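You operate a simulated robot arm through the tools that you are given. There is no shell and no other tool.

You run a simulated two-armed robot. Do the job below in one go: nothing can be reset, and whatever is moved stays where it is left.

## Task
Pick up the M card divider from the table top with one hand, pass it to the other hand and put it on the guide end of the packing bench. Set down upright: card divider.

It is judged by the outcome, as a careful person would: the job done as asked, and still so three seconds after it is handed in. It fails if anything else is knocked over, pushed out of place, dropped, spilled or broken.

## Robot
Two 7-joint arms with two-finger parallel grippers on one trunk, on a base that moves. Base frame: it is fixed to the floor where the robot stands at the start and does not move with it; the origin is under the middle of the robot, x ahead of it, y to its left, z up. Readings come in cm, rad, newtons and seconds.
The left shoulder is at the start at [7, 13.4, 95.1], the right one opposite. With the tool pointing down near the work surface each hand reaches from about 10 to 64 cm from the robot's upright axis, wherever it stands, measured 20 degrees to its own side. Places, roughly: card divider [150, -200, 50]; guide end of the packing bench [-90, -140, 80]. Payload 1.57 kg a hand.
Tool frame (each hand has its own): the origin (TCP) lies between the finger pads and is the grasp point; the fingertips stand 3 cm ahead of it; z points along the fingers, y is the line along which they close. Largest opening 8 cm; finger width 1.7, thickness 1.2; the body of the gripper, 4 by 8.2 cm, starts 8 cm behind the TCP.
Orientation is that of the tool frame in the base frame, as [roll, pitch, yaw] about the fixed x, y, z axes, in that order (R = Rz(yaw) Ry(pitch) Rx(roll)). With the fingers straight down and closing along the base's y, the tool's x points along the base's -x, its y along +y and its z along -z.

## Interface
- The arms move only by the tool jog_arm. It takes "left_series", "right_series" or both (then of equal length, played together; a hand with none holds still); each is a list of rows, each a list of 7 numbers: the shift along the tool's x, y, z in cm, then the turn, a rotation vector about the tool's x, y, z in rad, then the finger opening in cm, from 0 to 8. In form: [[tx, ty, tz, wx, wy, wz, hand], ...]. A call has 1 to 20 rows; each row shifts and turns the commanded pose from where the row before left it, along the tool's axes as they then stand. Rows are played at 5 a second. More than 5 cm and 0.15 rad between two rows, or a gripper value outside its range, and nothing of the call is played. Where a pose cannot be reached the arm comes as near as it can. A force on the tool above 40 N (or 10 N above the force at the start of the call, whichever is more), or a blocked arm, ends the call early, and 0.2 s more pass. The fingers move at their own pace (about 15.3 cm/s each) and stop on an object; they squeeze with about 34 N. The grip force told is the motor's: it shows also when the fingers shut on nothing. Time passes only in rows, and 0.2 s behind the last, so rows that do not move let the fingers close. It gives the time, the measured TCP pose, the force on the tool (base axes), the opening and the grip force at its end, in the units of the frame above (readings bear some noise), with the torque about the TCP (base axes, N m) and any sound that the robot's microphone picked up.
- Cameras (640 x 400 px; columns grow to the right, rows downward): "scene" is now at [13.91, 0.23, 118.19]; the picture's right is [0.03, -1.00, 0.00], its down [-0.57, -0.02, -0.82] and it looks along [0.82, 0.03, -0.57] (base axes); focal length 256 px, centre (320, 200). "left" rides on the left gripper at [7.2, 0.7, -12.2] in its tool frame; the picture's right is [-0.09, 1.00, 0.00], its down [-0.84, -0.08, -0.54] and it looks along [-0.54, -0.05, 0.84] (tool axes); focal length 238 px, centre (320, 200). "right" rides on the right gripper at [7.2, -0.7, -12.2] in its tool frame; the picture's right is [0.09, 1.00, 0.00], its down [-0.84, 0.08, -0.54] and it looks along [-0.54, 0.05, 0.84] (tool axes); focal length 238 px, centre (320, 200). There is no depth. A picture from a camera that has moved, and an enlarged one, comes with that camera's place and axes in the base frame and with its lens.
- capture(camera): a new picture of that camera. It takes no simulated time.
- lift_body(by): slides the trunk up (or, below 0, down) by that many cm; the arms and the scene camera ride with it, the base frame stays. It gives what a move gives, with no picture.
- roll_base(legs): drives the robot by 1 to 6 legs, each [ahead, left, turn to the left] in cm, cm and rad, along the robot's own axes; the way and the turn of a leg run together, so that a leg with both is an arc; at most 150 cm and 3.142 rad a leg. The arms and the cameras ride along, it lands a little off, and it stops where it bumps. It gives what a move gives.
- pan_tilt(pan, tilt): turns the head with the scene camera to pan (to the left, within 1.501 rad either way) and tilt (down, from -0.506 to 1.204), counted from straight ahead of the robot. It gives what a move gives.
- inspect(camera, box): a new picture of the part [left, top, right, bottom] of that camera's present view, enlarged. It takes no simulated time.
- finish_job(): hands the job in; it is judged then, once.

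Nothing tells you exact positions but the pictures and the camera data. Unless the task says otherwise, let go and move clear before handing in.

The tools are called after "Request:" as a command line: name --argument value ..., lists and objects as JSON in quotes. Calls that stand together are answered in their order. jog_arm: Moves the arms, as the interface text tells. Its arguments: {"type":"object","properties":{"left_series":{"type":"array","items":{"type":"array","items":{"type":"number"}}},"right_series":{"type":"array","items":{"type":"array","items":{"type":"number"}}}},"required":[]} The other tools are called the same way: lift_body (by) moves the trunk up or down; roll_base (legs) drives the base; pan_tilt (pan, tilt) turns the head that bears the scene camera; capture (camera) takes a picture; inspect (camera, box) takes an enlarged picture of a part of a camera's view; finish_job () hands the job in.

At the start:

```text
time_s: 0.0
left_ee_pos: [51.12, 20.62, 80.23]
left_tcp_rot: [3.141, 0.0, -3.141]
left_contact_force: [-0.6, -0.6, 0.9]
left_wrist_torque: [0.03, 0.04, -0.03]
left_grip_width: 8.01
left_grip_force: 0.1
right_ee_pos: [41.7, -17.75, 85.65]
right_tcp_rot: [3.141, 0.0, -3.141]
right_contact_force: [0.7, 0.1, 0.4]
right_wrist_torque: [0.04, 0.02, 0.03]
right_grip_width: 7.98
right_grip_force: 0.0
trunk travel left (down, up): [-52.5, 41.5]
robot x, y, heading: [-0.02, -0.13, 0.003]
head pan, tilt (commanded): [0.035, 0.606]
```

scene: 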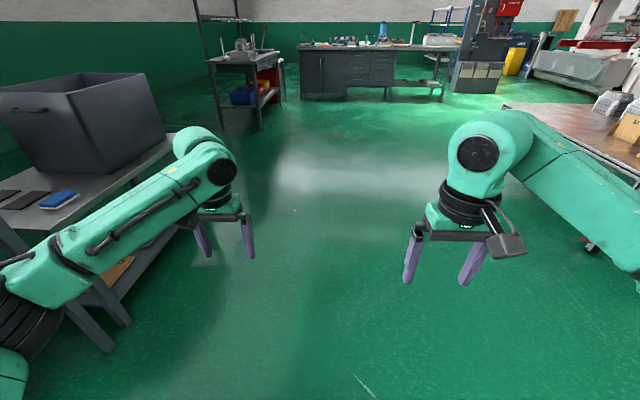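
right: 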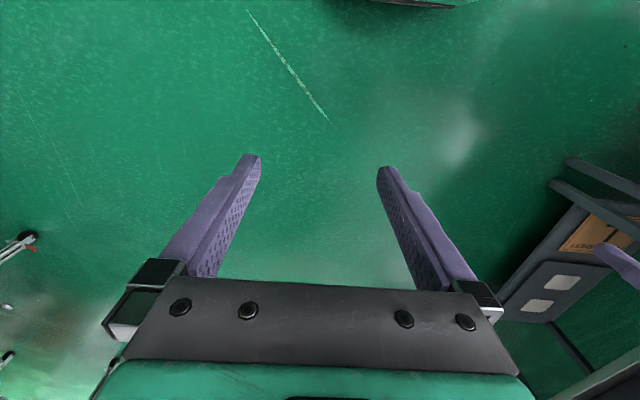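
left: 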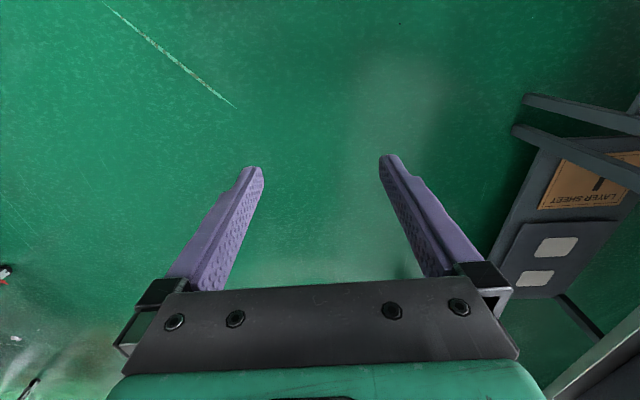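

I see the robot in a workshop: a grey bench on the left and a wooden bench ahead to the right. The divider should lie to the right, around [150, -200, 50], and the packing bench behind to the right. First I look around with the head.

Request:
pan_tilt --pan -0.9 --tilt 0.35

Request:
capture --camera "scene"

Request:
pan_tilt --pan -1.5 --tilt 0.35

Request:
capture --camera "scene"

```text
time_s: 1.2
left_ee_pos: [50.94, 20.54, 80.25]
left_tcp_rot: [-3.141, 0.001, -3.14]
left_contact_force: [-0.6, -0.3, 0.5]
left_wrist_torque: [-0.04, -0.01, 0.0]
left_grip_width: 7.99
left_grip_force: 0.2
right_ee_pos: [41.74, -17.6, 85.42]
right_tcp_rot: [-3.141, 0.0, 3.139]
right_contact_force: [-0.9, 0.3, -0.2]
right_wrist_torque: [-0.04, -0.01, -0.01]
right_grip_width: 8.0
right_grip_force: 0.1
trunk travel left (down, up): [-52.5, 41.5]
robot x, y, heading: [-0.26, 0.01, -0.002]
head pan, tilt (commanded): [-0.901, 0.351]
```

```text
taken
camera scene: at [10.88, -7.36, 120.51], right [-0.78, -0.62, 0.0], down [-0.21, 0.27, -0.94], along [0.58, -0.74, -0.34], focal length 256 px, centre (320, 200)
```

scene: 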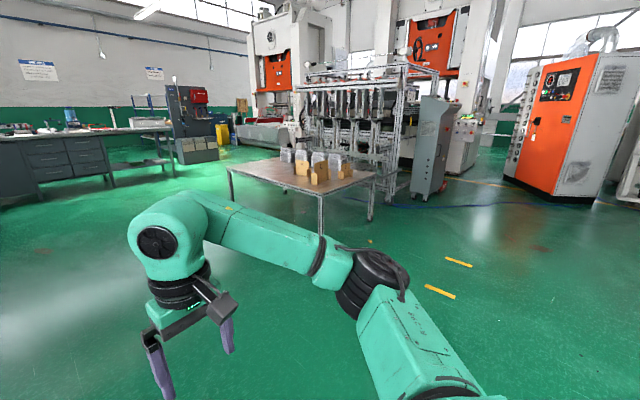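

```text
time_s: 2.2
left_ee_pos: [51.09, 20.65, 80.26]
left_tcp_rot: [-3.141, 0.001, -3.139]
left_contact_force: [-0.3, 0.0, -0.6]
left_wrist_torque: [0.02, 0.01, 0.03]
left_grip_width: 7.97
left_grip_force: 0.1
right_ee_pos: [41.69, -17.68, 85.59]
right_tcp_rot: [-3.139, 0.0, -3.141]
right_contact_force: [-0.9, 0.4, -0.1]
right_wrist_torque: [0.0, 0.0, 0.01]
right_grip_width: 7.99
right_grip_force: 0.1
trunk travel left (down, up): [-52.5, 41.5]
robot x, y, heading: [0.13, 0.42, -0.003]
head pan, tilt (commanded): [-1.499, 0.351]
```

```text
taken
camera scene: at [5.77, -9.36, 120.52], right [-1.0, -0.07, 0.0], down [-0.03, 0.34, -0.94], along [0.07, -0.94, -0.34], focal length 256 px, centre (320, 200)
```

scene: 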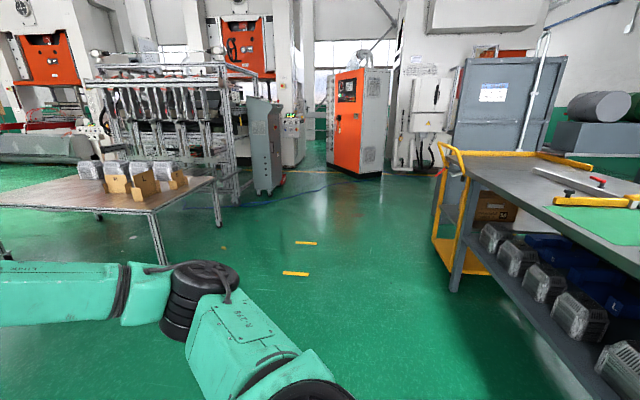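

I see a table with several cardboard card dividers and wrapped bundles ahead-right, and a grey bench with a cutting mat and guide to the right-behind. I zoom in on both.

Request:
inspect --camera "scene" --box '[40, 140, 240, 265]'

Request:
inspect --camera "scene" --box '[440, 130, 640, 255]'

```text
3.20 times, centred on (140, 202) of scene
camera zoom: at [5.77, -9.36, 120.52], right [-1.0, -0.07, 0.0], down [-0.03, 0.34, -0.94], along [0.07, -0.94, -0.34], focal length 821 px, centre (896, 192)
```

zoom: 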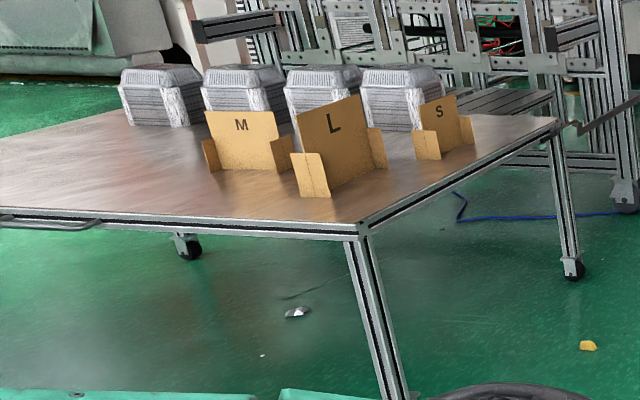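

```text
3.20 times, centred on (540, 192) of scene
camera zoom: at [5.77, -9.36, 120.52], right [-1.0, -0.07, 0.0], down [-0.03, 0.34, -0.94], along [0.07, -0.94, -0.34], focal length 821 px, centre (-384, 224)
```

zoom: 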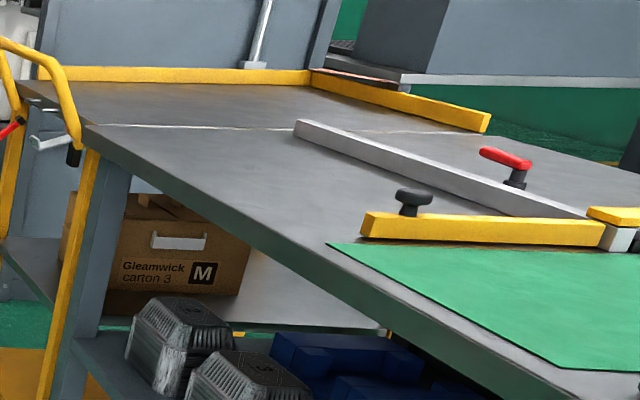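

The M divider stands on the low table at about [199, -209, 50], with L and S next to it. The packing bench edge runs along x≈-81 at z≈80. I turn right and drive towards the table's near edge for a closer look.

Request:
roll_base --legs '[[0, 0, -1.571], [0, 150, 0], [50, 45, 0]]'

Request:
pan_tilt --pan 0 --tilt 0.6

Request:
capture --camera "scene"

```text
time_s: 16.9
left_ee_pos: [212.67, -107.78, 80.24]
left_tcp_rot: [3.14, 0.001, 1.53]
left_contact_force: [-0.6, -0.3, 0.8]
left_wrist_torque: [0.02, -0.01, 0.03]
left_grip_width: 8.01
left_grip_force: 0.1
right_ee_pos: [174.69, -96.88, 85.62]
right_tcp_rot: [-3.14, -0.001, 1.528]
right_contact_force: [0.3, 0.5, 1.0]
right_wrist_torque: [0.02, 0.01, 0.0]
right_grip_width: 8.02
right_grip_force: 0.1
trunk travel left (down, up): [-52.5, 41.5]
robot x, y, heading: [194.25, -56.17, -1.612]
head pan, tilt (commanded): [-1.499, 0.351]
```

```text
time_s: 18.5
left_ee_pos: [212.71, -107.87, 80.2]
left_tcp_rot: [-3.141, 0.001, 1.531]
left_contact_force: [0.9, 0.3, -0.2]
left_wrist_torque: [-0.05, 0.01, 0.0]
left_grip_width: 7.99
left_grip_force: 0.1
right_ee_pos: [174.82, -96.87, 85.55]
right_tcp_rot: [-3.14, 0.0, 1.53]
right_contact_force: [0.1, -0.3, 1.0]
right_wrist_torque: [0.04, 0.01, -0.01]
right_grip_width: 8.0
right_grip_force: 0.1
trunk travel left (down, up): [-52.5, 41.5]
robot x, y, heading: [194.38, -56.21, -1.609]
head pan, tilt (commanded): [0.0, 0.6]
```

```text
taken
camera scene: at [193.74, -69.89, 118.24], right [-1.0, 0.04, 0.0], down [0.02, 0.56, -0.83], along [-0.04, -0.82, -0.56], focal length 256 px, centre (320, 200)
```

scene: 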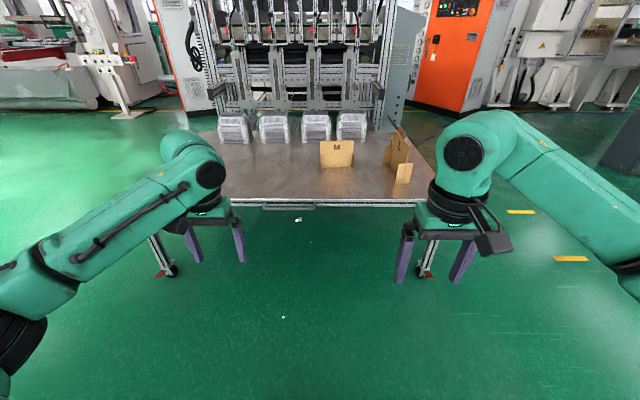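

Request:
inspect --camera "scene" --box '[190, 95, 446, 255]'

Request:
inspect --camera "scene" --box '[290, 120, 434, 210]'

```text
2.50 times, centred on (318, 175) of scene
camera zoom: at [193.74, -69.89, 118.24], right [-1.0, 0.04, 0.0], down [0.02, 0.56, -0.83], along [-0.04, -0.82, -0.56], focal length 641 px, centre (325, 262)
```

zoom: 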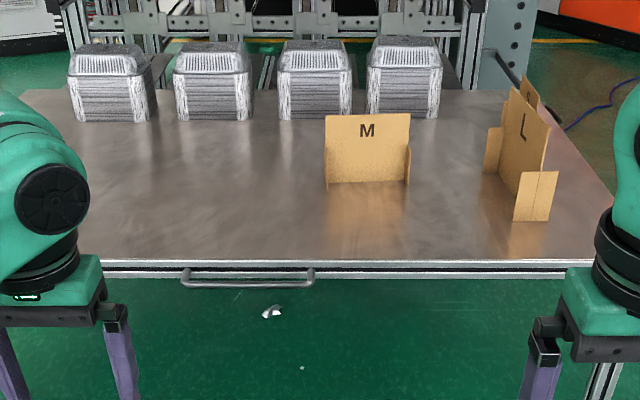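

```text
4.44 times, centred on (362, 165) of scene
camera zoom: at [193.74, -69.89, 118.24], right [-1.0, 0.04, 0.0], down [0.02, 0.56, -0.83], along [-0.04, -0.82, -0.56], focal length 1140 px, centre (133, 356)
```

zoom: 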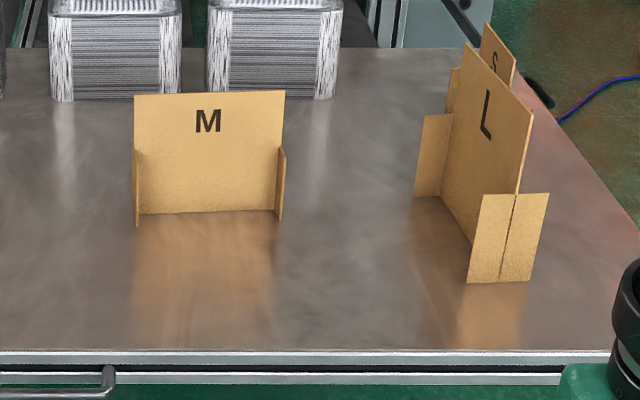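

The M divider is an upright panel about 18 cm wide and 16 cm high with cross feet at both ends, facing the robot at about [177, -203], with the table near edge at y≈-170. I check the robot's base footprint before getting closer.

Request:
pan_tilt --pan 0 --tilt 1.2

Request:
capture --camera "scene"

Request:
capture --camera "right"

Request:
capture --camera "left"

```text
time_s: 19.5
left_ee_pos: [212.53, -107.82, 80.21]
left_tcp_rot: [-3.141, 0.0, 1.531]
left_contact_force: [0.7, 0.6, 0.2]
left_wrist_torque: [-0.01, 0.03, -0.02]
left_grip_width: 8.02
left_grip_force: 0.1
right_ee_pos: [174.85, -96.91, 85.47]
right_tcp_rot: [3.142, 0.0, 1.529]
right_contact_force: [0.2, 0.6, 0.1]
right_wrist_torque: [0.02, 0.03, 0.04]
right_grip_width: 8.01
right_grip_force: 0.1
trunk travel left (down, up): [-52.5, 41.5]
robot x, y, heading: [194.02, -55.76, -1.613]
head pan, tilt (commanded): [0.0, 1.201]
```

```text
taken
camera scene: at [193.88, -66.65, 113.78], right [-1.0, 0.04, 0.0], down [0.04, 0.93, -0.36], along [-0.02, -0.36, -0.93], focal length 256 px, centre (320, 200)
```

scene: 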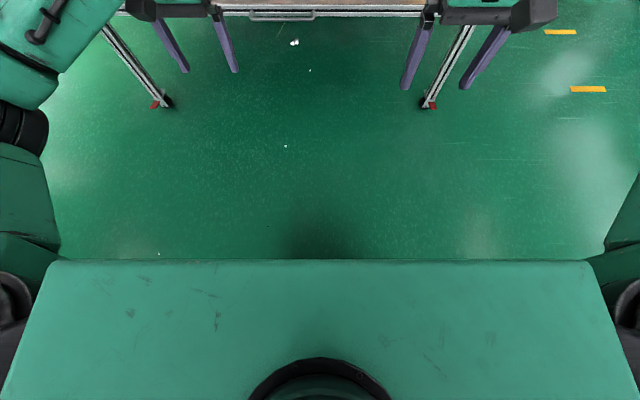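

```text
taken
camera right: at [174.55, -89.73, 97.76], right [1.0, 0.05, 0.0], down [0.04, -0.84, 0.54], along [0.03, -0.54, -0.84], focal length 238 px, centre (320, 200)
```

right: 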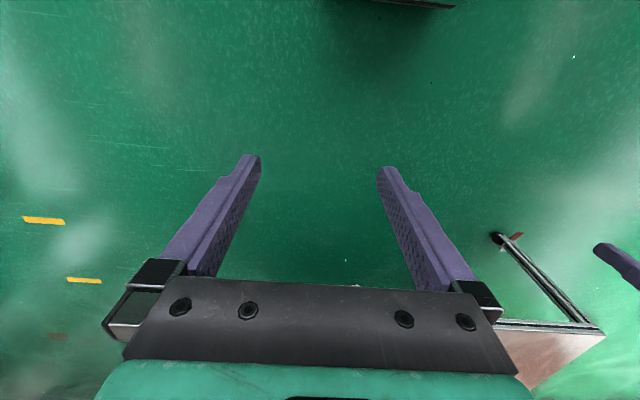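

```text
taken
camera left: at [213.71, -100.71, 92.43], right [0.99, -0.13, 0.0], down [-0.11, -0.83, 0.54], along [-0.07, -0.54, -0.84], focal length 238 px, centre (320, 200)
```

left: 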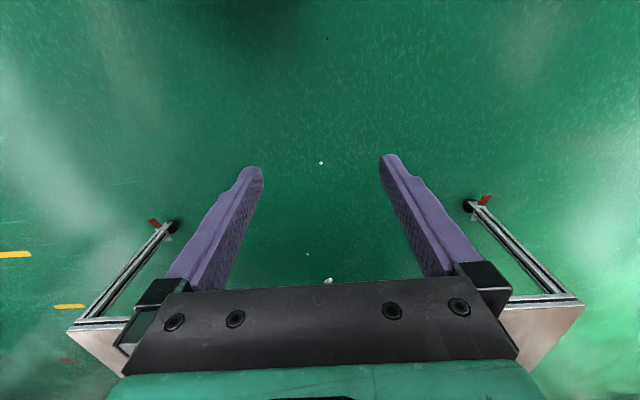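

The table top opening between its legs is wide (x≈128–275) and the robot's base sticks out less than about 25 cm. I'll turn both hands a quarter turn here, in free air, so the fingers close along the robot's forward direction with the cameras on the outside.

Request:
jog_arm --right_series '[[0, 0, -1, 0, 0, -0.143, 8], [0, 0, -1, 0, 0, -0.143, 8], [0, 0, -1, 0, 0, -0.143, 8], [0, 0, -1, 0, 0, -0.143, 8], [0, 0, -1, 0, 0, -0.143, 8], [0, 0, 0, 0, 0, -0.143, 8], [0, 0, 0, 0, 0, -0.143, 8], [0, 0, 0, 0, 0, -0.143, 8], [0, 0, 0, 0, 0, -0.143, 8], [0, 0, 0, 0, 0, -0.143, 8], [0, 0, 0, 0, 0, -0.141, 8]]' --left_series '[[0, 0, -1, 0, 0, 0.143, 8], [0, 0, -1, 0, 0, 0.143, 8], [0, 0, -1, 0, 0, 0.143, 8], [0, 0, -1, 0, 0, 0.143, 8], [0, 0, -1, 0, 0, 0.143, 8], [0, 0, -1, 0, 0, 0.143, 8], [0, 0, -1, 0, 0, 0.143, 8], [0, 0, -1, 0, 0, 0.143, 8], [0, 0, -1, 0, 0, 0.143, 8], [0, 0, -1, 0, 0, 0.143, 8], [0, 0, 0, 0, 0, 0.141, 8]]'

Request:
pan_tilt --pan 0 --tilt 0.7

Request:
capture --camera "scene"

```text
time_s: 21.9
left_ee_pos: [212.71, -107.8, 90.18]
left_tcp_rot: [-3.141, 0.003, -0.043]
left_contact_force: [0.1, -0.6, -0.6]
left_wrist_torque: [0.01, -0.01, 0.01]
left_grip_width: 8.04
left_grip_force: 0.0
right_ee_pos: [188.5, -79.6, 88.45]
right_tcp_rot: [-3.139, 0.0, 3.1]
right_contact_force: [0.4, 0.0, 0.4]
right_wrist_torque: [-0.03, 0.02, 0.03]
right_grip_width: 7.99
right_grip_force: 0.1
right hand out of reach, approached as far as the arm can: row 5, 6, 7, 8, 9, 10, 11
trunk travel left (down, up): [-52.5, 41.5]
robot x, y, heading: [193.99, -56.01, -1.618]
head pan, tilt (commanded): [0.0, 1.201]
```

```text
time_s: 22.8
left_ee_pos: [212.7, -107.76, 90.25]
left_tcp_rot: [3.141, 0.0, -0.04]
left_contact_force: [-0.7, -0.1, -0.3]
left_wrist_torque: [0.03, -0.02, 0.04]
left_grip_width: 8.01
left_grip_force: 0.0
right_ee_pos: [188.29, -79.63, 88.43]
right_tcp_rot: [3.14, 0.001, 3.097]
right_contact_force: [0.4, 0.1, 0.8]
right_wrist_torque: [-0.02, 0.01, 0.01]
right_grip_width: 7.99
right_grip_force: 0.0
trunk travel left (down, up): [-52.5, 41.5]
robot x, y, heading: [193.97, -56.03, -1.609]
head pan, tilt (commanded): [0.0, 0.7]
```

```text
taken
camera scene: at [193.77, -69.53, 117.37], right [-1.0, 0.04, 0.0], down [0.03, 0.64, -0.76], along [-0.03, -0.76, -0.64], focal length 256 px, centre (320, 200)
```

scene: 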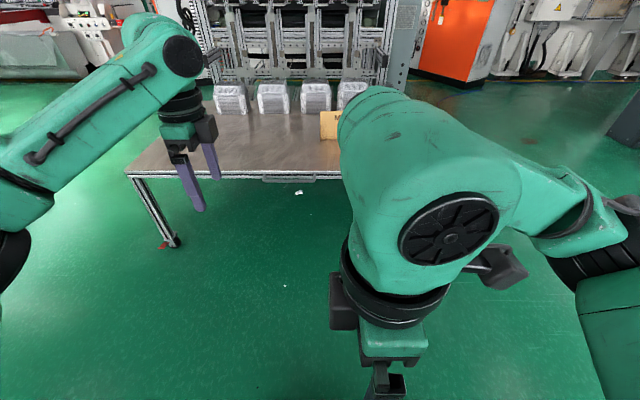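

The left hand turned as wished, but the right couldn't hold its place there with that turn (too close to its shoulder) and was pulled in. I move the right hand forward and outward and see whether it recovers.

Request:
jog_arm --right_series '[[1, -3, 0, 0, 0, 0, 8], [1, -3, 0, 0, 0, 0, 8], [1, -3, 0, 0, 0, 0, 8], [1, -3, 0, 0, 0, 0, 8], [1, -3, 0, 0, 0, 0, 8]]'

Request:
capture --camera "scene"

```text
time_s: 24.0
left_ee_pos: [212.65, -107.76, 90.18]
left_tcp_rot: [-3.141, -0.001, -0.04]
left_contact_force: [0.0, 0.4, 0.2]
left_wrist_torque: [0.0, -0.01, 0.02]
left_grip_width: 8.01
left_grip_force: 0.0
right_ee_pos: [188.62, -79.6, 88.16]
right_tcp_rot: [-3.141, 0.0, 3.099]
right_contact_force: [0.3, 0.2, -0.6]
right_wrist_torque: [0.0, -0.02, -0.02]
right_grip_width: 7.99
right_grip_force: 0.0
right hand out of reach, approached as far as the arm can: row 1, 2, 3, 4, 5
trunk travel left (down, up): [-52.5, 41.5]
robot x, y, heading: [194.57, -56.23, -1.616]
head pan, tilt (commanded): [0.0, 0.7]
```

```text
taken
camera scene: at [193.77, -69.54, 117.38], right [-1.0, 0.04, 0.0], down [0.03, 0.64, -0.76], along [-0.03, -0.76, -0.64], focal length 256 px, centre (320, 200)
```

scene: 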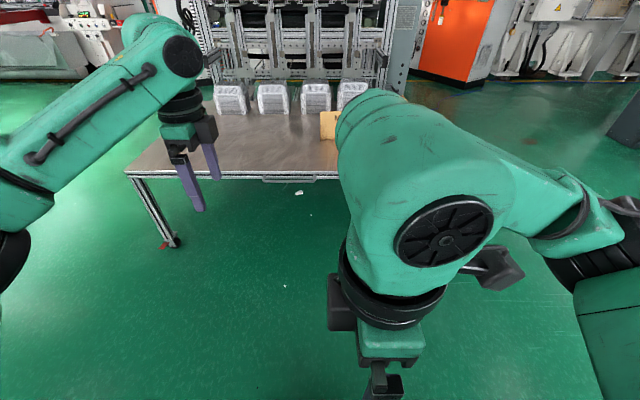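

The right arm seems stuck at a joint limit. I turn it back to the original yaw at the new commanded position, then retry the quarter turn further out, mirroring the left hand.

Request:
jog_arm --right_series '[[0, 0, 0, 0, 0, 0.143, 8], [0, 0, 0, 0, 0, 0.143, 8], [0, 0, 0, 0, 0, 0.143, 8], [0, 0, 0, 0, 0, 0.143, 8], [0, 0, 0, 0, 0, 0.143, 8], [0, 0, 0, 0, 0, 0.143, 8], [0, 0, 0, 0, 0, 0.143, 8], [0, 0, 0, 0, 0, 0.143, 8], [0, 0, 0, 0, 0, 0.143, 8], [0, 0, 0, 0, 0, 0.143, 8], [0, 0, 0, 0, 0, 0.141, 8], [0, 0, 0, 0, 0, 0, 8]]'

Request:
capture --camera "scene"

```text
time_s: 26.6
left_ee_pos: [212.57, -107.69, 90.17]
left_tcp_rot: [3.14, 0.0, -0.04]
left_contact_force: [0.7, -1.1, -0.1]
left_wrist_torque: [0.0, -0.01, 0.03]
left_grip_width: 7.98
left_grip_force: 0.0
right_ee_pos: [188.57, -79.64, 88.34]
right_tcp_rot: [-3.14, -0.001, 1.527]
right_contact_force: [0.8, 0.2, 0.4]
right_wrist_torque: [-0.01, 0.02, -0.02]
right_grip_width: 8.02
right_grip_force: 0.1
trunk travel left (down, up): [-52.5, 41.5]
robot x, y, heading: [194.18, -55.75, -1.61]
head pan, tilt (commanded): [0.0, 0.7]
```

```text
taken
camera scene: at [193.77, -69.54, 117.38], right [-1.0, 0.04, 0.0], down [0.03, 0.64, -0.76], along [-0.03, -0.76, -0.64], focal length 256 px, centre (320, 200)
```

scene: 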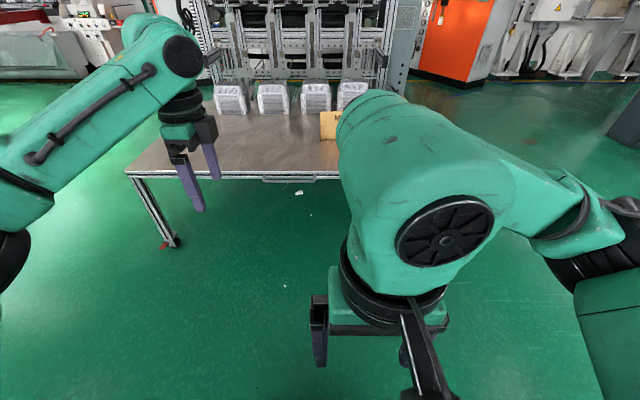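

The command resets to where the arm got to, and the arm is free again. I move the right hand forward and outward to mirror the left hand, then repeat the quarter turn there.

Request:
jog_arm --right_series '[[-4, -2, -0.2, 0, 0, 0, 8], [-4, -2, -0.2, 0, 0, 0, 8], [-4, -2, -0.2, 0, 0, 0, 8], [-4, -2, -0.2, 0, 0, 0, 8], [-4, -2, -0.2, 0, 0, 0, 8], [-4, -2, -0.2, 0, 0, 0, 8], [-4, -2, -0.2, 0, 0, 0, 8], [0, 0, 0, 0, 0, 0, 8]]'

Request:
jog_arm --right_series '[[0, 0, 0, 0, 0, -0.143, 8], [0, 0, 0, 0, 0, -0.143, 8], [0, 0, 0, 0, 0, -0.143, 8], [0, 0, 0, 0, 0, -0.143, 8], [0, 0, 0, 0, 0, -0.143, 8], [0, 0, 0, 0, 0, -0.143, 8], [0, 0, 0, 0, 0, -0.143, 8], [0, 0, 0, 0, 0, -0.143, 8], [0, 0, 0, 0, 0, -0.143, 8], [0, 0, 0, 0, 0, -0.143, 8], [0, 0, 0, 0, 0, -0.141, 8], [0, 0, 0, 0, 0, 0, 8]]'

Request:
capture --camera "scene"

```text
time_s: 28.4
left_ee_pos: [212.59, -107.71, 90.23]
left_tcp_rot: [-3.142, 0.001, -0.041]
left_contact_force: [-1.0, -0.2, 0.1]
left_wrist_torque: [-0.02, 0.02, 0.0]
left_grip_width: 8.0
left_grip_force: 0.1
right_ee_pos: [173.36, -107.13, 89.5]
right_tcp_rot: [-3.141, 0.0, 1.53]
right_contact_force: [-0.4, 0.2, 0.1]
right_wrist_torque: [-0.01, -0.03, 0.02]
right_grip_width: 7.98
right_grip_force: 0.1
trunk travel left (down, up): [-52.5, 41.5]
robot x, y, heading: [194.45, -56.23, -1.612]
head pan, tilt (commanded): [0.0, 0.7]
```

```text
time_s: 31.0
left_ee_pos: [212.61, -107.79, 90.17]
left_tcp_rot: [-3.141, 0.0, -0.039]
left_contact_force: [-0.8, 0.4, -0.6]
left_wrist_torque: [-0.01, -0.01, 0.0]
left_grip_width: 7.99
left_grip_force: 0.1
right_ee_pos: [189.86, -80.09, 87.23]
right_tcp_rot: [3.141, 0.001, 3.097]
right_contact_force: [0.5, 0.5, 0.0]
right_wrist_torque: [-0.03, 0.02, 0.04]
right_grip_width: 8.01
right_grip_force: 0.0
right hand out of reach, approached as far as the arm can: row 3, 4, 5, 6, 7, 8, 9, 10, 11
trunk travel left (down, up): [-52.5, 41.5]
robot x, y, heading: [194.23, -55.91, -1.617]
head pan, tilt (commanded): [0.0, 0.7]
```

```text
taken
camera scene: at [193.73, -69.56, 117.37], right [-1.0, 0.04, 0.0], down [0.03, 0.64, -0.76], along [-0.03, -0.76, -0.64], focal length 256 px, centre (320, 200)
```

scene: 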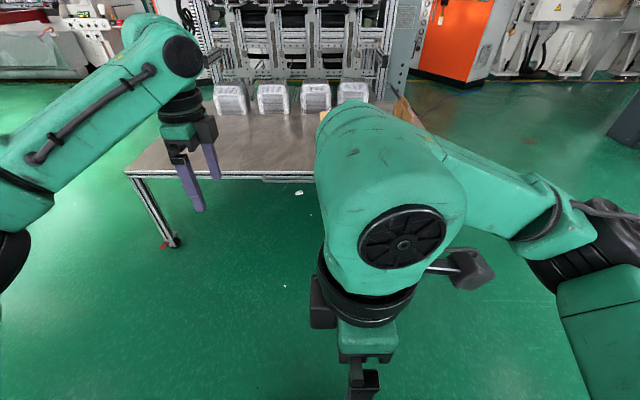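

The right wrist evidently has a limit in that direction, so I turn it back and go the other way (camera to the inside).

Request:
jog_arm --right_series '[[0, 0, 0, 0, 0, 0.143, 8], [0, 0, 0, 0, 0, 0.143, 8], [0, 0, 0, 0, 0, 0.143, 8], [0, 0, 0, 0, 0, 0.143, 8], [0, 0, 0, 0, 0, 0.143, 8], [0, 0, 0, 0, 0, 0.143, 8], [0, 0, 0, 0, 0, 0.143, 8], [0, 0, 0, 0, 0, 0.143, 8], [0, 0, 0, 0, 0, 0.143, 8], [0, 0, 0, 0, 0, 0.143, 8], [0, 0, 0, 0, 0, 0.141, 8], [0, 0, 0, 0, 0, 0, 8]]'

Request:
jog_arm --right_series '[[-4, -2, -0.2, 0, 0, 0, 8], [-4, -2, -0.2, 0, 0, 0, 8], [-4, -2, -0.2, 0, 0, 0, 8], [-4, -2, -0.2, 0, 0, 0, 8], [-4, -2, -0.2, 0, 0, 0, 8], [-4, -2, -0.2, 0, 0, 0, 8], [-4, -2, -0.2, 0, 0, 0, 8], [0, 0, 0, 0, 0, 0, 8]]'

Request:
jog_arm --right_series '[[0, 0, 0, 0, 0, 0.143, 8], [0, 0, 0, 0, 0, 0.143, 8], [0, 0, 0, 0, 0, 0.143, 8], [0, 0, 0, 0, 0, 0.143, 8], [0, 0, 0, 0, 0, 0.143, 8], [0, 0, 0, 0, 0, 0.143, 8], [0, 0, 0, 0, 0, 0.143, 8], [0, 0, 0, 0, 0, 0.143, 8], [0, 0, 0, 0, 0, 0.143, 8], [0, 0, 0, 0, 0, 0.143, 8], [0, 0, 0, 0, 0, 0.141, 8], [0, 0, 0, 0, 0, 0, 8]]'

Request:
capture --camera "scene"

```text
time_s: 33.6
left_ee_pos: [212.64, -107.86, 90.23]
left_tcp_rot: [3.14, 0.0, -0.04]
left_contact_force: [-0.8, 1.0, -0.2]
left_wrist_torque: [0.01, -0.02, 0.0]
left_grip_width: 8.02
left_grip_force: 0.0
right_ee_pos: [190.0, -80.28, 87.34]
right_tcp_rot: [-3.14, 0.0, 1.528]
right_contact_force: [-0.1, -0.3, -0.6]
right_wrist_torque: [-0.01, 0.0, -0.02]
right_grip_width: 7.99
right_grip_force: 0.1
trunk travel left (down, up): [-52.5, 41.5]
robot x, y, heading: [194.2, -55.69, -1.615]
head pan, tilt (commanded): [0.0, 0.7]
```

```text
time_s: 35.4
left_ee_pos: [212.6, -107.89, 90.21]
left_tcp_rot: [-3.141, 0.0, -0.041]
left_contact_force: [-0.7, -0.1, -0.4]
left_wrist_torque: [-0.03, -0.03, 0.0]
left_grip_width: 8.03
left_grip_force: 0.0
right_ee_pos: [174.81, -107.79, 88.72]
right_tcp_rot: [-3.141, 0.0, 1.531]
right_contact_force: [-0.5, -0.1, -0.4]
right_wrist_torque: [-0.01, 0.0, 0.02]
right_grip_width: 8.02
right_grip_force: 0.1
trunk travel left (down, up): [-52.5, 41.5]
robot x, y, heading: [194.22, -56.44, -1.616]
head pan, tilt (commanded): [0.0, 0.7]
```

```text
time_s: 38.0
left_ee_pos: [212.67, -107.83, 90.26]
left_tcp_rot: [-3.141, 0.0, -0.042]
left_contact_force: [0.2, 0.4, -0.5]
left_wrist_torque: [-0.01, 0.0, 0.01]
left_grip_width: 7.97
left_grip_force: 0.1
right_ee_pos: [174.87, -107.55, 88.72]
right_tcp_rot: [3.14, -0.001, -0.044]
right_contact_force: [0.6, -0.2, 0.0]
right_wrist_torque: [0.0, 0.02, 0.02]
right_grip_width: 8.01
right_grip_force: 0.0
trunk travel left (down, up): [-52.5, 41.5]
robot x, y, heading: [194.2, -55.62, -1.607]
head pan, tilt (commanded): [0.0, 0.7]
```

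```text
taken
camera scene: at [193.76, -69.54, 117.38], right [-1.0, 0.04, 0.0], down [0.03, 0.64, -0.76], along [-0.03, -0.76, -0.64], focal length 256 px, centre (320, 200)
```

scene: 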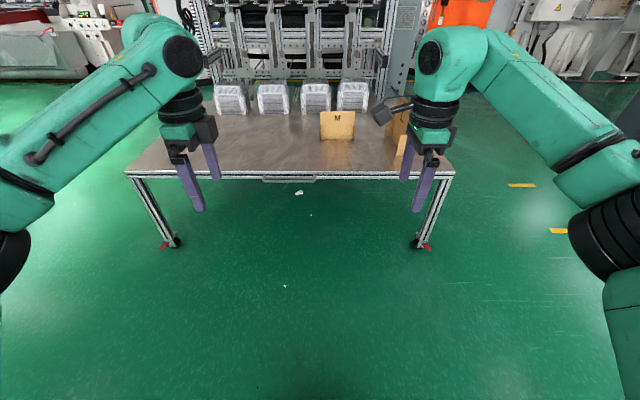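

Both hands now close along the robot's forward axis. I test in free air whether each hand can tilt about 40° with its fingers pointing inwards, which is what I need for passing the panel side by side.

Request:
jog_arm --right_series '[[0, 0, 0, 0, 0.14, 0, 8], [0, 0, 0, 0, 0.14, 0, 8], [0, 0, 0, 0, 0.14, 0, 8], [0, 0, 0, 0, 0.14, 0, 8], [0, 0, 0, 0, 0.14, 0, 8], [0, 0, 0, 0, 0, 0, 8]]' --left_series '[[0, 0, 0, 0, -0.14, 0, 8], [0, 0, 0, 0, -0.14, 0, 8], [0, 0, 0, 0, -0.14, 0, 8], [0, 0, 0, 0, -0.14, 0, 8], [0, 0, 0, 0, -0.14, 0, 8], [0, 0, 0, 0, 0, 0, 8]]'

Request:
capture --camera "scene"

```text
time_s: 39.4
left_ee_pos: [212.75, -107.82, 90.2]
left_tcp_rot: [3.141, 0.701, -0.04]
left_contact_force: [0.1, 0.4, -0.7]
left_wrist_torque: [-0.02, 0.02, -0.03]
left_grip_width: 7.99
left_grip_force: 0.1
right_ee_pos: [174.87, -107.54, 88.71]
right_tcp_rot: [-3.141, -0.7, -0.042]
right_contact_force: [0.1, 0.8, -0.2]
right_wrist_torque: [-0.02, 0.01, 0.0]
right_grip_width: 8.01
right_grip_force: 0.0
trunk travel left (down, up): [-52.5, 41.5]
robot x, y, heading: [194.41, -55.82, -1.617]
head pan, tilt (commanded): [0.0, 0.7]
```

```text
taken
camera scene: at [193.77, -69.52, 117.38], right [-1.0, 0.04, 0.0], down [0.03, 0.64, -0.76], along [-0.03, -0.76, -0.64], focal length 256 px, centre (320, 200)
```

scene: 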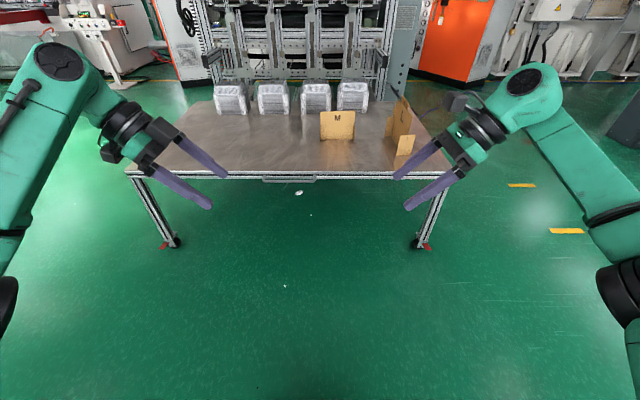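

Both tilts work. I'll pick with the left hand (nothing stands to the left of M; L stands close on its right) and receive with the right. I raise and retract the right hand, then drive closer in steps.

Request:
jog_arm --right_series '[[1, -3, -1.2, 0, 0, 0, 8], [1, -3, -1.2, 0, 0, 0, 8], [1, -3, -1.2, 0, 0, 0, 8], [1, -3, -1.2, 0, 0, 0, 8], [1, 0, -1.2, 0, 0, 0, 8]]'

Request:
roll_base --legs '[[70, -12, 0.04]]'

Request:
capture --camera "scene"

Request:
capture --camera "left"

```text
time_s: 40.6
left_ee_pos: [212.67, -107.95, 90.16]
left_tcp_rot: [-3.14, 0.702, -0.039]
left_contact_force: [-0.4, -0.6, 0.4]
left_wrist_torque: [-0.01, 0.0, -0.01]
left_grip_width: 7.99
left_grip_force: 0.1
right_ee_pos: [175.4, -95.7, 96.59]
right_tcp_rot: [-3.139, -0.697, -0.044]
right_contact_force: [0.4, -0.5, -0.4]
right_wrist_torque: [0.0, -0.03, 0.04]
right_grip_width: 8.02
right_grip_force: 0.1
trunk travel left (down, up): [-52.5, 41.5]
robot x, y, heading: [194.55, -55.89, -1.615]
head pan, tilt (commanded): [0.0, 0.7]
```

```text
time_s: 44.5
left_ee_pos: [202.25, -177.1, 90.17]
left_tcp_rot: [-3.139, 0.699, 0.011]
left_contact_force: [-0.4, 0.2, 0.3]
left_wrist_torque: [-0.02, 0.03, -0.01]
left_grip_width: 8.01
left_grip_force: 0.1
right_ee_pos: [164.38, -166.63, 96.54]
right_tcp_rot: [-3.14, -0.699, 0.008]
right_contact_force: [0.1, -0.1, -0.7]
right_wrist_torque: [-0.02, 0.0, 0.0]
right_grip_width: 8.01
right_grip_force: 0.1
trunk travel left (down, up): [-52.5, 41.5]
robot x, y, heading: [181.66, -126.53, -1.567]
head pan, tilt (commanded): [0.0, 0.7]
```

```text
taken
camera scene: at [181.51, -139.82, 117.37], right [-1.0, -0.01, 0.0], down [0.0, 0.64, -0.76], along [0.01, -0.76, -0.64], focal length 256 px, centre (320, 200)
```

scene: 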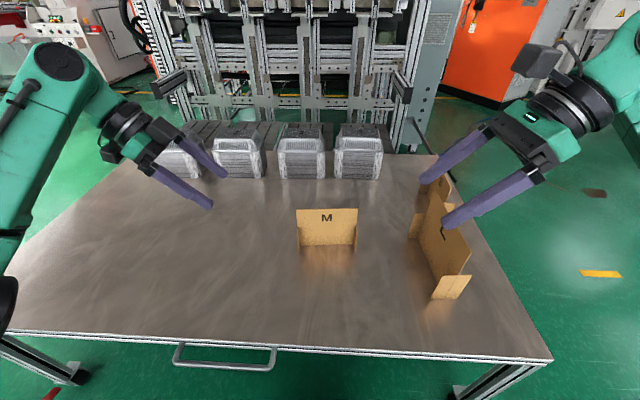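

```text
taken
camera left: at [215.73, -177.71, 94.9], right [-0.06, -1.0, 0.06], down [-0.29, 0.07, 0.95], along [-0.95, 0.04, -0.29], focal length 238 px, centre (320, 200)
```

left: 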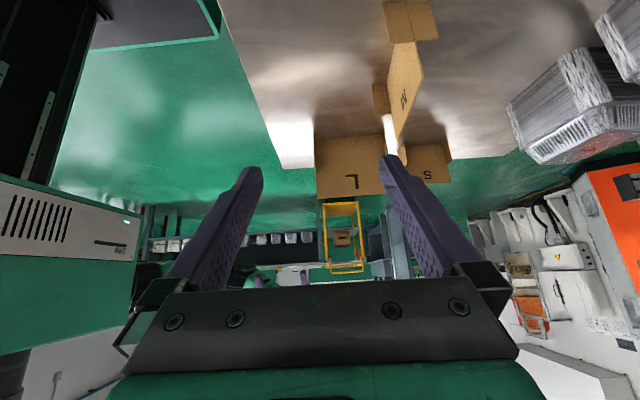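

M is now right ahead, close to the middle of the view. I zoom in to measure it.

Request:
inspect --camera "scene" --box '[272, 190, 384, 260]'

Request:
inspect --camera "scene" --box '[380, 130, 492, 310]'

Request:
inspect --camera "left" --box '[300, 0, 460, 200]'

```text
5.71 times, centred on (328, 225) of scene
camera zoom: at [181.51, -139.82, 117.37], right [-1.0, -0.01, 0.0], down [0.0, 0.64, -0.76], along [0.01, -0.76, -0.64], focal length 1465 px, centre (274, 57)
```

zoom: 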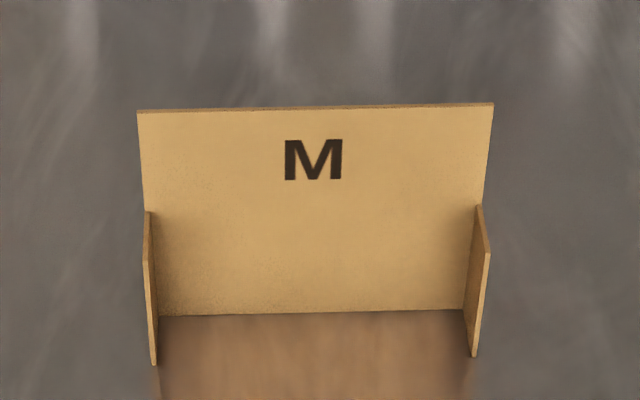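

```text
2.22 times, centred on (436, 220) of scene
camera zoom: at [181.51, -139.82, 117.37], right [-1.0, -0.01, 0.0], down [0.0, 0.64, -0.76], along [0.01, -0.76, -0.64], focal length 570 px, centre (62, 156)
```

zoom: 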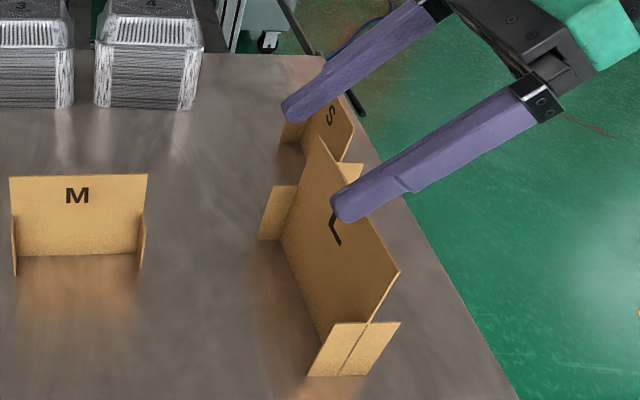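

```text
2.00 times, centred on (380, 100) of left
camera zoom: at [215.73, -177.71, 94.9], right [-0.06, -1.0, 0.06], down [-0.29, 0.07, 0.95], along [-0.95, 0.04, -0.29], focal length 477 px, centre (200, 400)
```

zoom: 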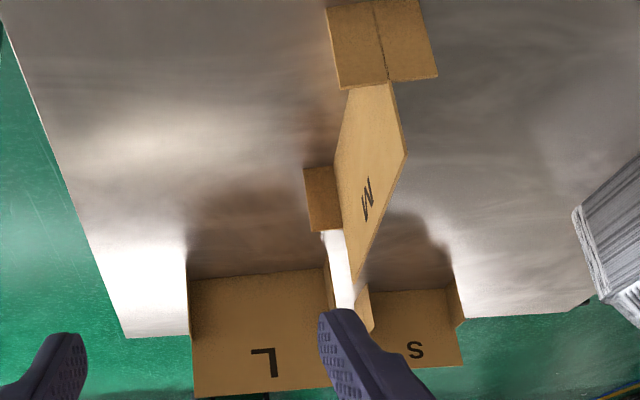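

The table top comes out at z≈56, with the M panel about 17 cm wide and 15 cm high, centred near [180.2, -191.4] and topping out at z≈71; its feet reach about 8 cm up. I drive 9 cm further in and measure again.

Request:
roll_base --legs '[[9, 0, 0]]'

Request:
capture --camera "scene"

Request:
inspect --camera "scene" --box '[264, 200, 392, 280]'

```text
time_s: 45.6
left_ee_pos: [202.24, -186.22, 90.15]
left_tcp_rot: [-3.14, 0.7, 0.007]
left_contact_force: [0.5, -0.6, 0.0]
left_wrist_torque: [0.02, 0.0, 0.0]
left_grip_width: 8.02
left_grip_force: 0.0
right_ee_pos: [164.38, -175.73, 96.48]
right_tcp_rot: [-3.141, -0.702, 0.005]
right_contact_force: [-0.1, -0.7, -0.7]
right_wrist_torque: [0.0, -0.05, 0.0]
right_grip_width: 7.98
right_grip_force: 0.1
trunk travel left (down, up): [-52.5, 41.5]
robot x, y, heading: [181.51, -134.62, -1.568]
head pan, tilt (commanded): [0.0, 0.7]
```

```text
taken
camera scene: at [181.54, -148.86, 117.37], right [-1.0, -0.01, 0.0], down [0.0, 0.64, -0.76], along [0.0, -0.76, -0.64], focal length 256 px, centre (320, 200)
```

scene: 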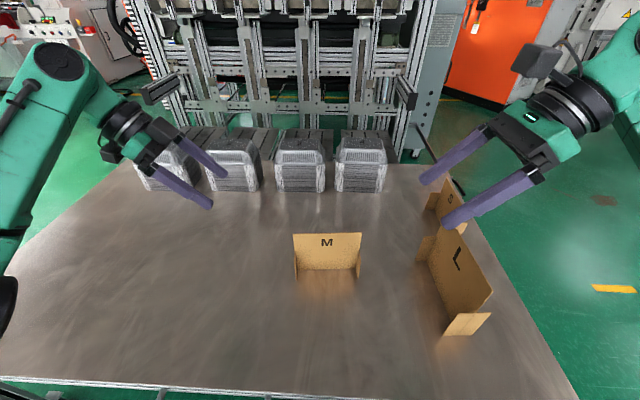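

```text
5.00 times, centred on (328, 240) of scene
camera zoom: at [181.54, -148.86, 117.37], right [-1.0, -0.01, 0.0], down [0.0, 0.64, -0.76], along [0.0, -0.76, -0.64], focal length 1282 px, centre (280, 0)
```

zoom: 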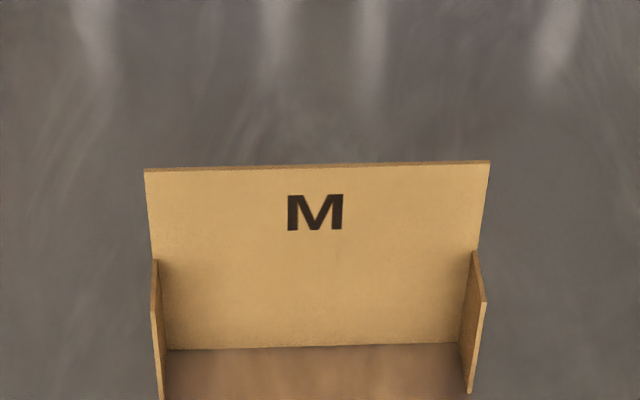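

Triangulating the two views: table at z≈55.5, M panel from (188.3, -191.6) to (171.3, -192.1), top at z≈70.6. I bring the open left hand above the left part of the panel's top edge, staying high.

Request:
jog_arm --left_series '[[0, 0, 0, 0, 0.15, 0, 8], [0, 0, 0, 0, 0.15, 0, 8], [-2.96, 1.1, 2.37, 0, 0, 0, 8], [-2.96, 1.1, 2.37, 0, 0, 0, 8], [-2.96, 1.1, 2.37, 0, 0, 0, 8], [-2.96, 1.1, 2.37, 0, 0, 0, 8], [-2.96, 1.1, 2.37, 0, 0, 0, 8], [0, 0, 0, 0, 0, 0, 8]]'

Request:
capture --camera "scene"

Request:
capture --camera "left"

```text
time_s: 47.4
left_ee_pos: [184.21, -191.8, 85.01]
left_tcp_rot: [-3.141, 0.401, 0.007]
left_contact_force: [-0.4, -0.8, 0.3]
left_wrist_torque: [0.02, 0.02, 0.01]
left_grip_width: 7.98
left_grip_force: 0.1
right_ee_pos: [164.48, -175.62, 96.55]
right_tcp_rot: [3.141, -0.699, 0.006]
right_contact_force: [0.2, -0.4, 0.1]
right_wrist_torque: [0.02, 0.0, -0.01]
right_grip_width: 8.02
right_grip_force: 0.1
trunk travel left (down, up): [-52.5, 41.5]
robot x, y, heading: [181.28, -135.38, -1.565]
head pan, tilt (commanded): [0.0, 0.7]
```

```text
taken
camera scene: at [181.62, -148.77, 117.38], right [-1.0, -0.01, 0.0], down [0.0, 0.64, -0.76], along [0.0, -0.76, -0.64], focal length 256 px, centre (320, 200)
```

scene: 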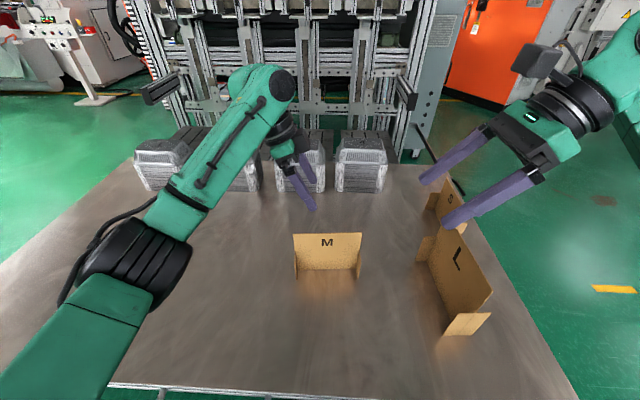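

```text
taken
camera left: at [195.57, -192.38, 93.47], right [-0.08, -1.0, 0.04], down [-0.56, 0.07, 0.83], along [-0.83, 0.04, -0.56], focal length 238 px, centre (320, 200)
```

left: 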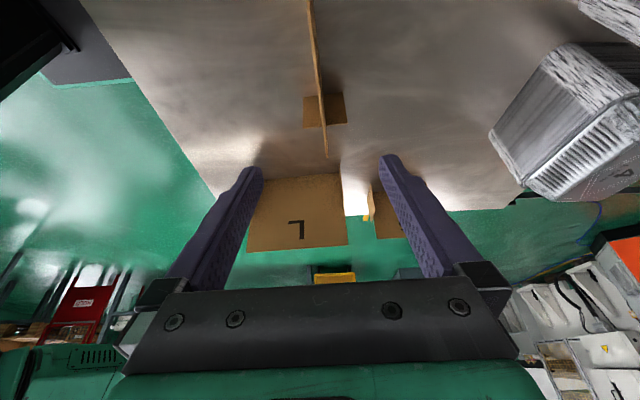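

The panel lies edge-on right between the left fingers. I lower the hand straight down so the fingers straddle the top edge.

Request:
jog_arm --left_series '[[1.324, 0, 3.131, 0, 0, 0, 8], [1.324, 0, 3.131, 0, 0, 0, 8], [1.324, 0, 3.131, 0, 0, 0, 8], [1.324, 0, 3.131, 0, 0, 0, 8], [1.324, 0, 3.131, 0, 0, 0, 8], [0, 0, 0, 0, 0, 0, 8]]'

Request:
inspect --camera "scene" --box '[240, 160, 400, 280]'

Request:
capture --camera "left"

```text
time_s: 48.8
left_ee_pos: [183.98, -191.99, 68.05]
left_tcp_rot: [3.141, 0.402, 0.005]
left_contact_force: [0.6, -0.1, 0.2]
left_wrist_torque: [0.01, 0.01, 0.01]
left_grip_width: 8.0
left_grip_force: 0.0
right_ee_pos: [164.43, -175.69, 96.45]
right_tcp_rot: [3.141, -0.701, 0.004]
right_contact_force: [-0.3, 0.6, -0.5]
right_wrist_torque: [0.01, 0.02, -0.01]
right_grip_width: 8.01
right_grip_force: 0.0
trunk travel left (down, up): [-52.5, 41.5]
robot x, y, heading: [181.5, -135.2, -1.561]
head pan, tilt (commanded): [0.0, 0.7]
```

```text
3.33 times, centred on (320, 220) of scene
camera zoom: at [181.54, -148.77, 117.38], right [-1.0, -0.01, 0.0], down [0.0, 0.64, -0.76], along [0.0, -0.76, -0.64], focal length 855 px, centre (320, 133)
```

zoom: 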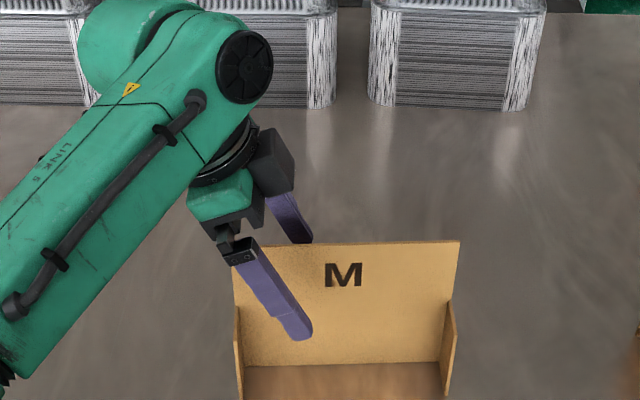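

```text
taken
camera left: at [195.46, -192.54, 76.44], right [-0.08, -1.0, 0.04], down [-0.56, 0.07, 0.83], along [-0.82, 0.04, -0.56], focal length 238 px, centre (320, 200)
```

left: 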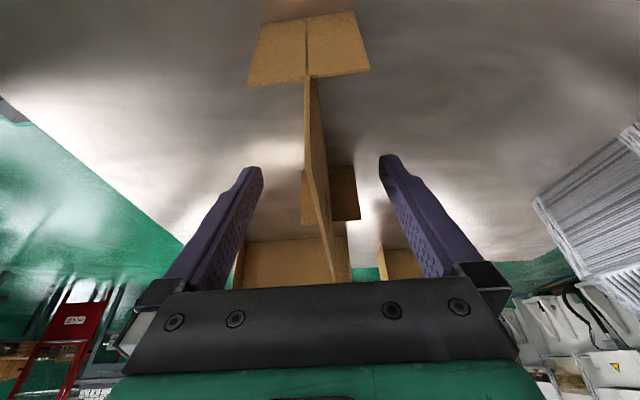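

The fingers straddle the panel well. I trim the yaw slightly to match the panel and close the left hand gradually.

Request:
jog_arm --left_series '[[0, -0.15, 0, -0.0097, 0, -0.023, 8], [0, 0, 0, 0, 0, 0, 5], [0, 0, 0, 0, 0, 0, 2.5], [0, 0, 0, 0, 0, 0, 1.2], [0, 0, 0, 0, 0, 0, 0.6], [0, 0, 0, 0, 0, 0, 0], [0, 0, 0, 0, 0, 0, 0], [0, 0, 0, 0, 0, 0, 0]]'

Request:
inspect --camera "scene" --box '[240, 160, 400, 280]'

Request:
capture --camera "left"

```text
time_s: 50.6
left_ee_pos: [184.05, -191.76, 68.06]
left_tcp_rot: [3.141, 0.398, 0.034]
left_contact_force: [-0.3, 0.6, -0.5]
left_wrist_torque: [0.01, -0.04, 0.0]
left_grip_width: 0.2
left_grip_force: 23.5
right_ee_pos: [164.4, -175.63, 96.54]
right_tcp_rot: [3.139, -0.701, 0.005]
right_contact_force: [0.0, -0.5, -0.6]
right_wrist_torque: [-0.02, 0.0, -0.01]
right_grip_width: 7.99
right_grip_force: 0.1
trunk travel left (down, up): [-52.5, 41.5]
robot x, y, heading: [181.22, -135.5, -1.562]
head pan, tilt (commanded): [0.0, 0.7]
```

```text
3.33 times, centred on (320, 220) of scene
camera zoom: at [181.53, -148.8, 117.38], right [-1.0, -0.01, 0.0], down [0.0, 0.64, -0.76], along [0.0, -0.76, -0.64], focal length 855 px, centre (320, 133)
```

zoom: 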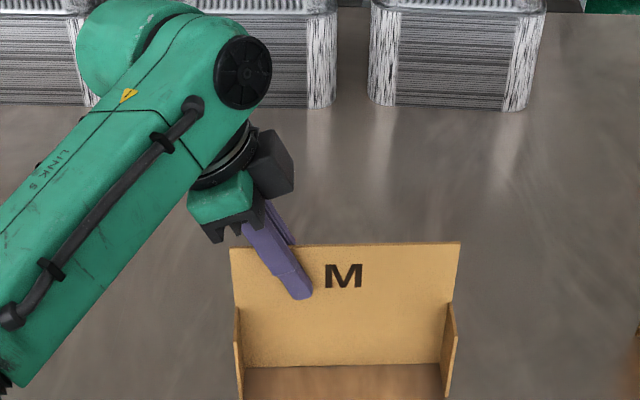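

```text
taken
camera left: at [195.49, -192.1, 76.48], right [-0.05, -1.0, 0.04], down [-0.56, 0.06, 0.83], along [-0.83, 0.02, -0.56], focal length 238 px, centre (320, 200)
```

left: 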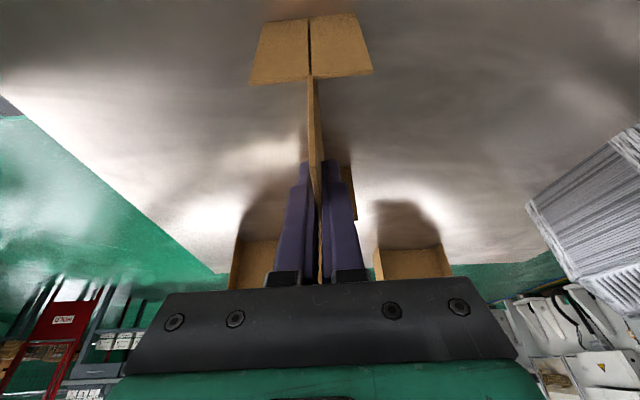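

The left hand holds the panel (opening 0.2 cm, force 23 N). I lift a little first and check, then higher.

Request:
jog_arm --left_series '[[-0.39, 0, -0.92, 0, 0, 0, 0], [-0.39, 0, -0.92, 0, 0, 0, 0], [-0.39, 0, -0.92, 0, 0, 0, 0], [0, 0, 0, 0, 0, 0, 0]]'

Request:
inspect --camera "scene" --box '[240, 160, 400, 280]'

```text
time_s: 51.6
left_ee_pos: [183.98, -191.73, 71.02]
left_tcp_rot: [-3.141, 0.399, 0.031]
left_contact_force: [0.4, 0.6, -1.3]
left_wrist_torque: [0.01, -0.02, 0.01]
left_grip_width: 0.2
left_grip_force: 23.7
right_ee_pos: [164.37, -175.66, 96.57]
right_tcp_rot: [-3.141, -0.698, 0.005]
right_contact_force: [0.2, 0.1, 0.3]
right_wrist_torque: [0.01, 0.0, -0.01]
right_grip_width: 8.03
right_grip_force: 0.1
trunk travel left (down, up): [-52.5, 41.5]
robot x, y, heading: [181.55, -135.13, -1.56]
head pan, tilt (commanded): [0.0, 0.7]
```

```text
3.33 times, centred on (320, 220) of scene
camera zoom: at [181.53, -148.81, 117.37], right [-1.0, -0.01, 0.0], down [0.0, 0.64, -0.76], along [0.0, -0.76, -0.64], focal length 855 px, centre (320, 133)
```

zoom: 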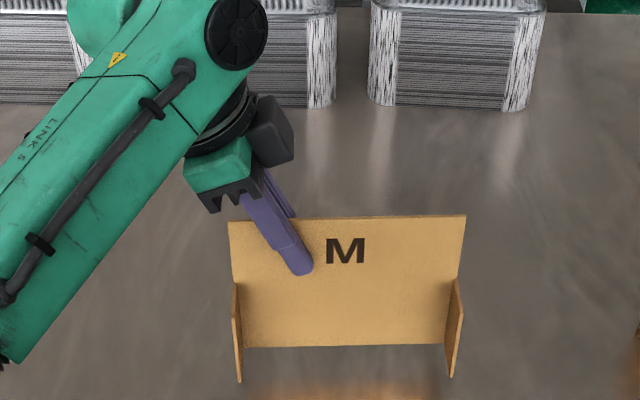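

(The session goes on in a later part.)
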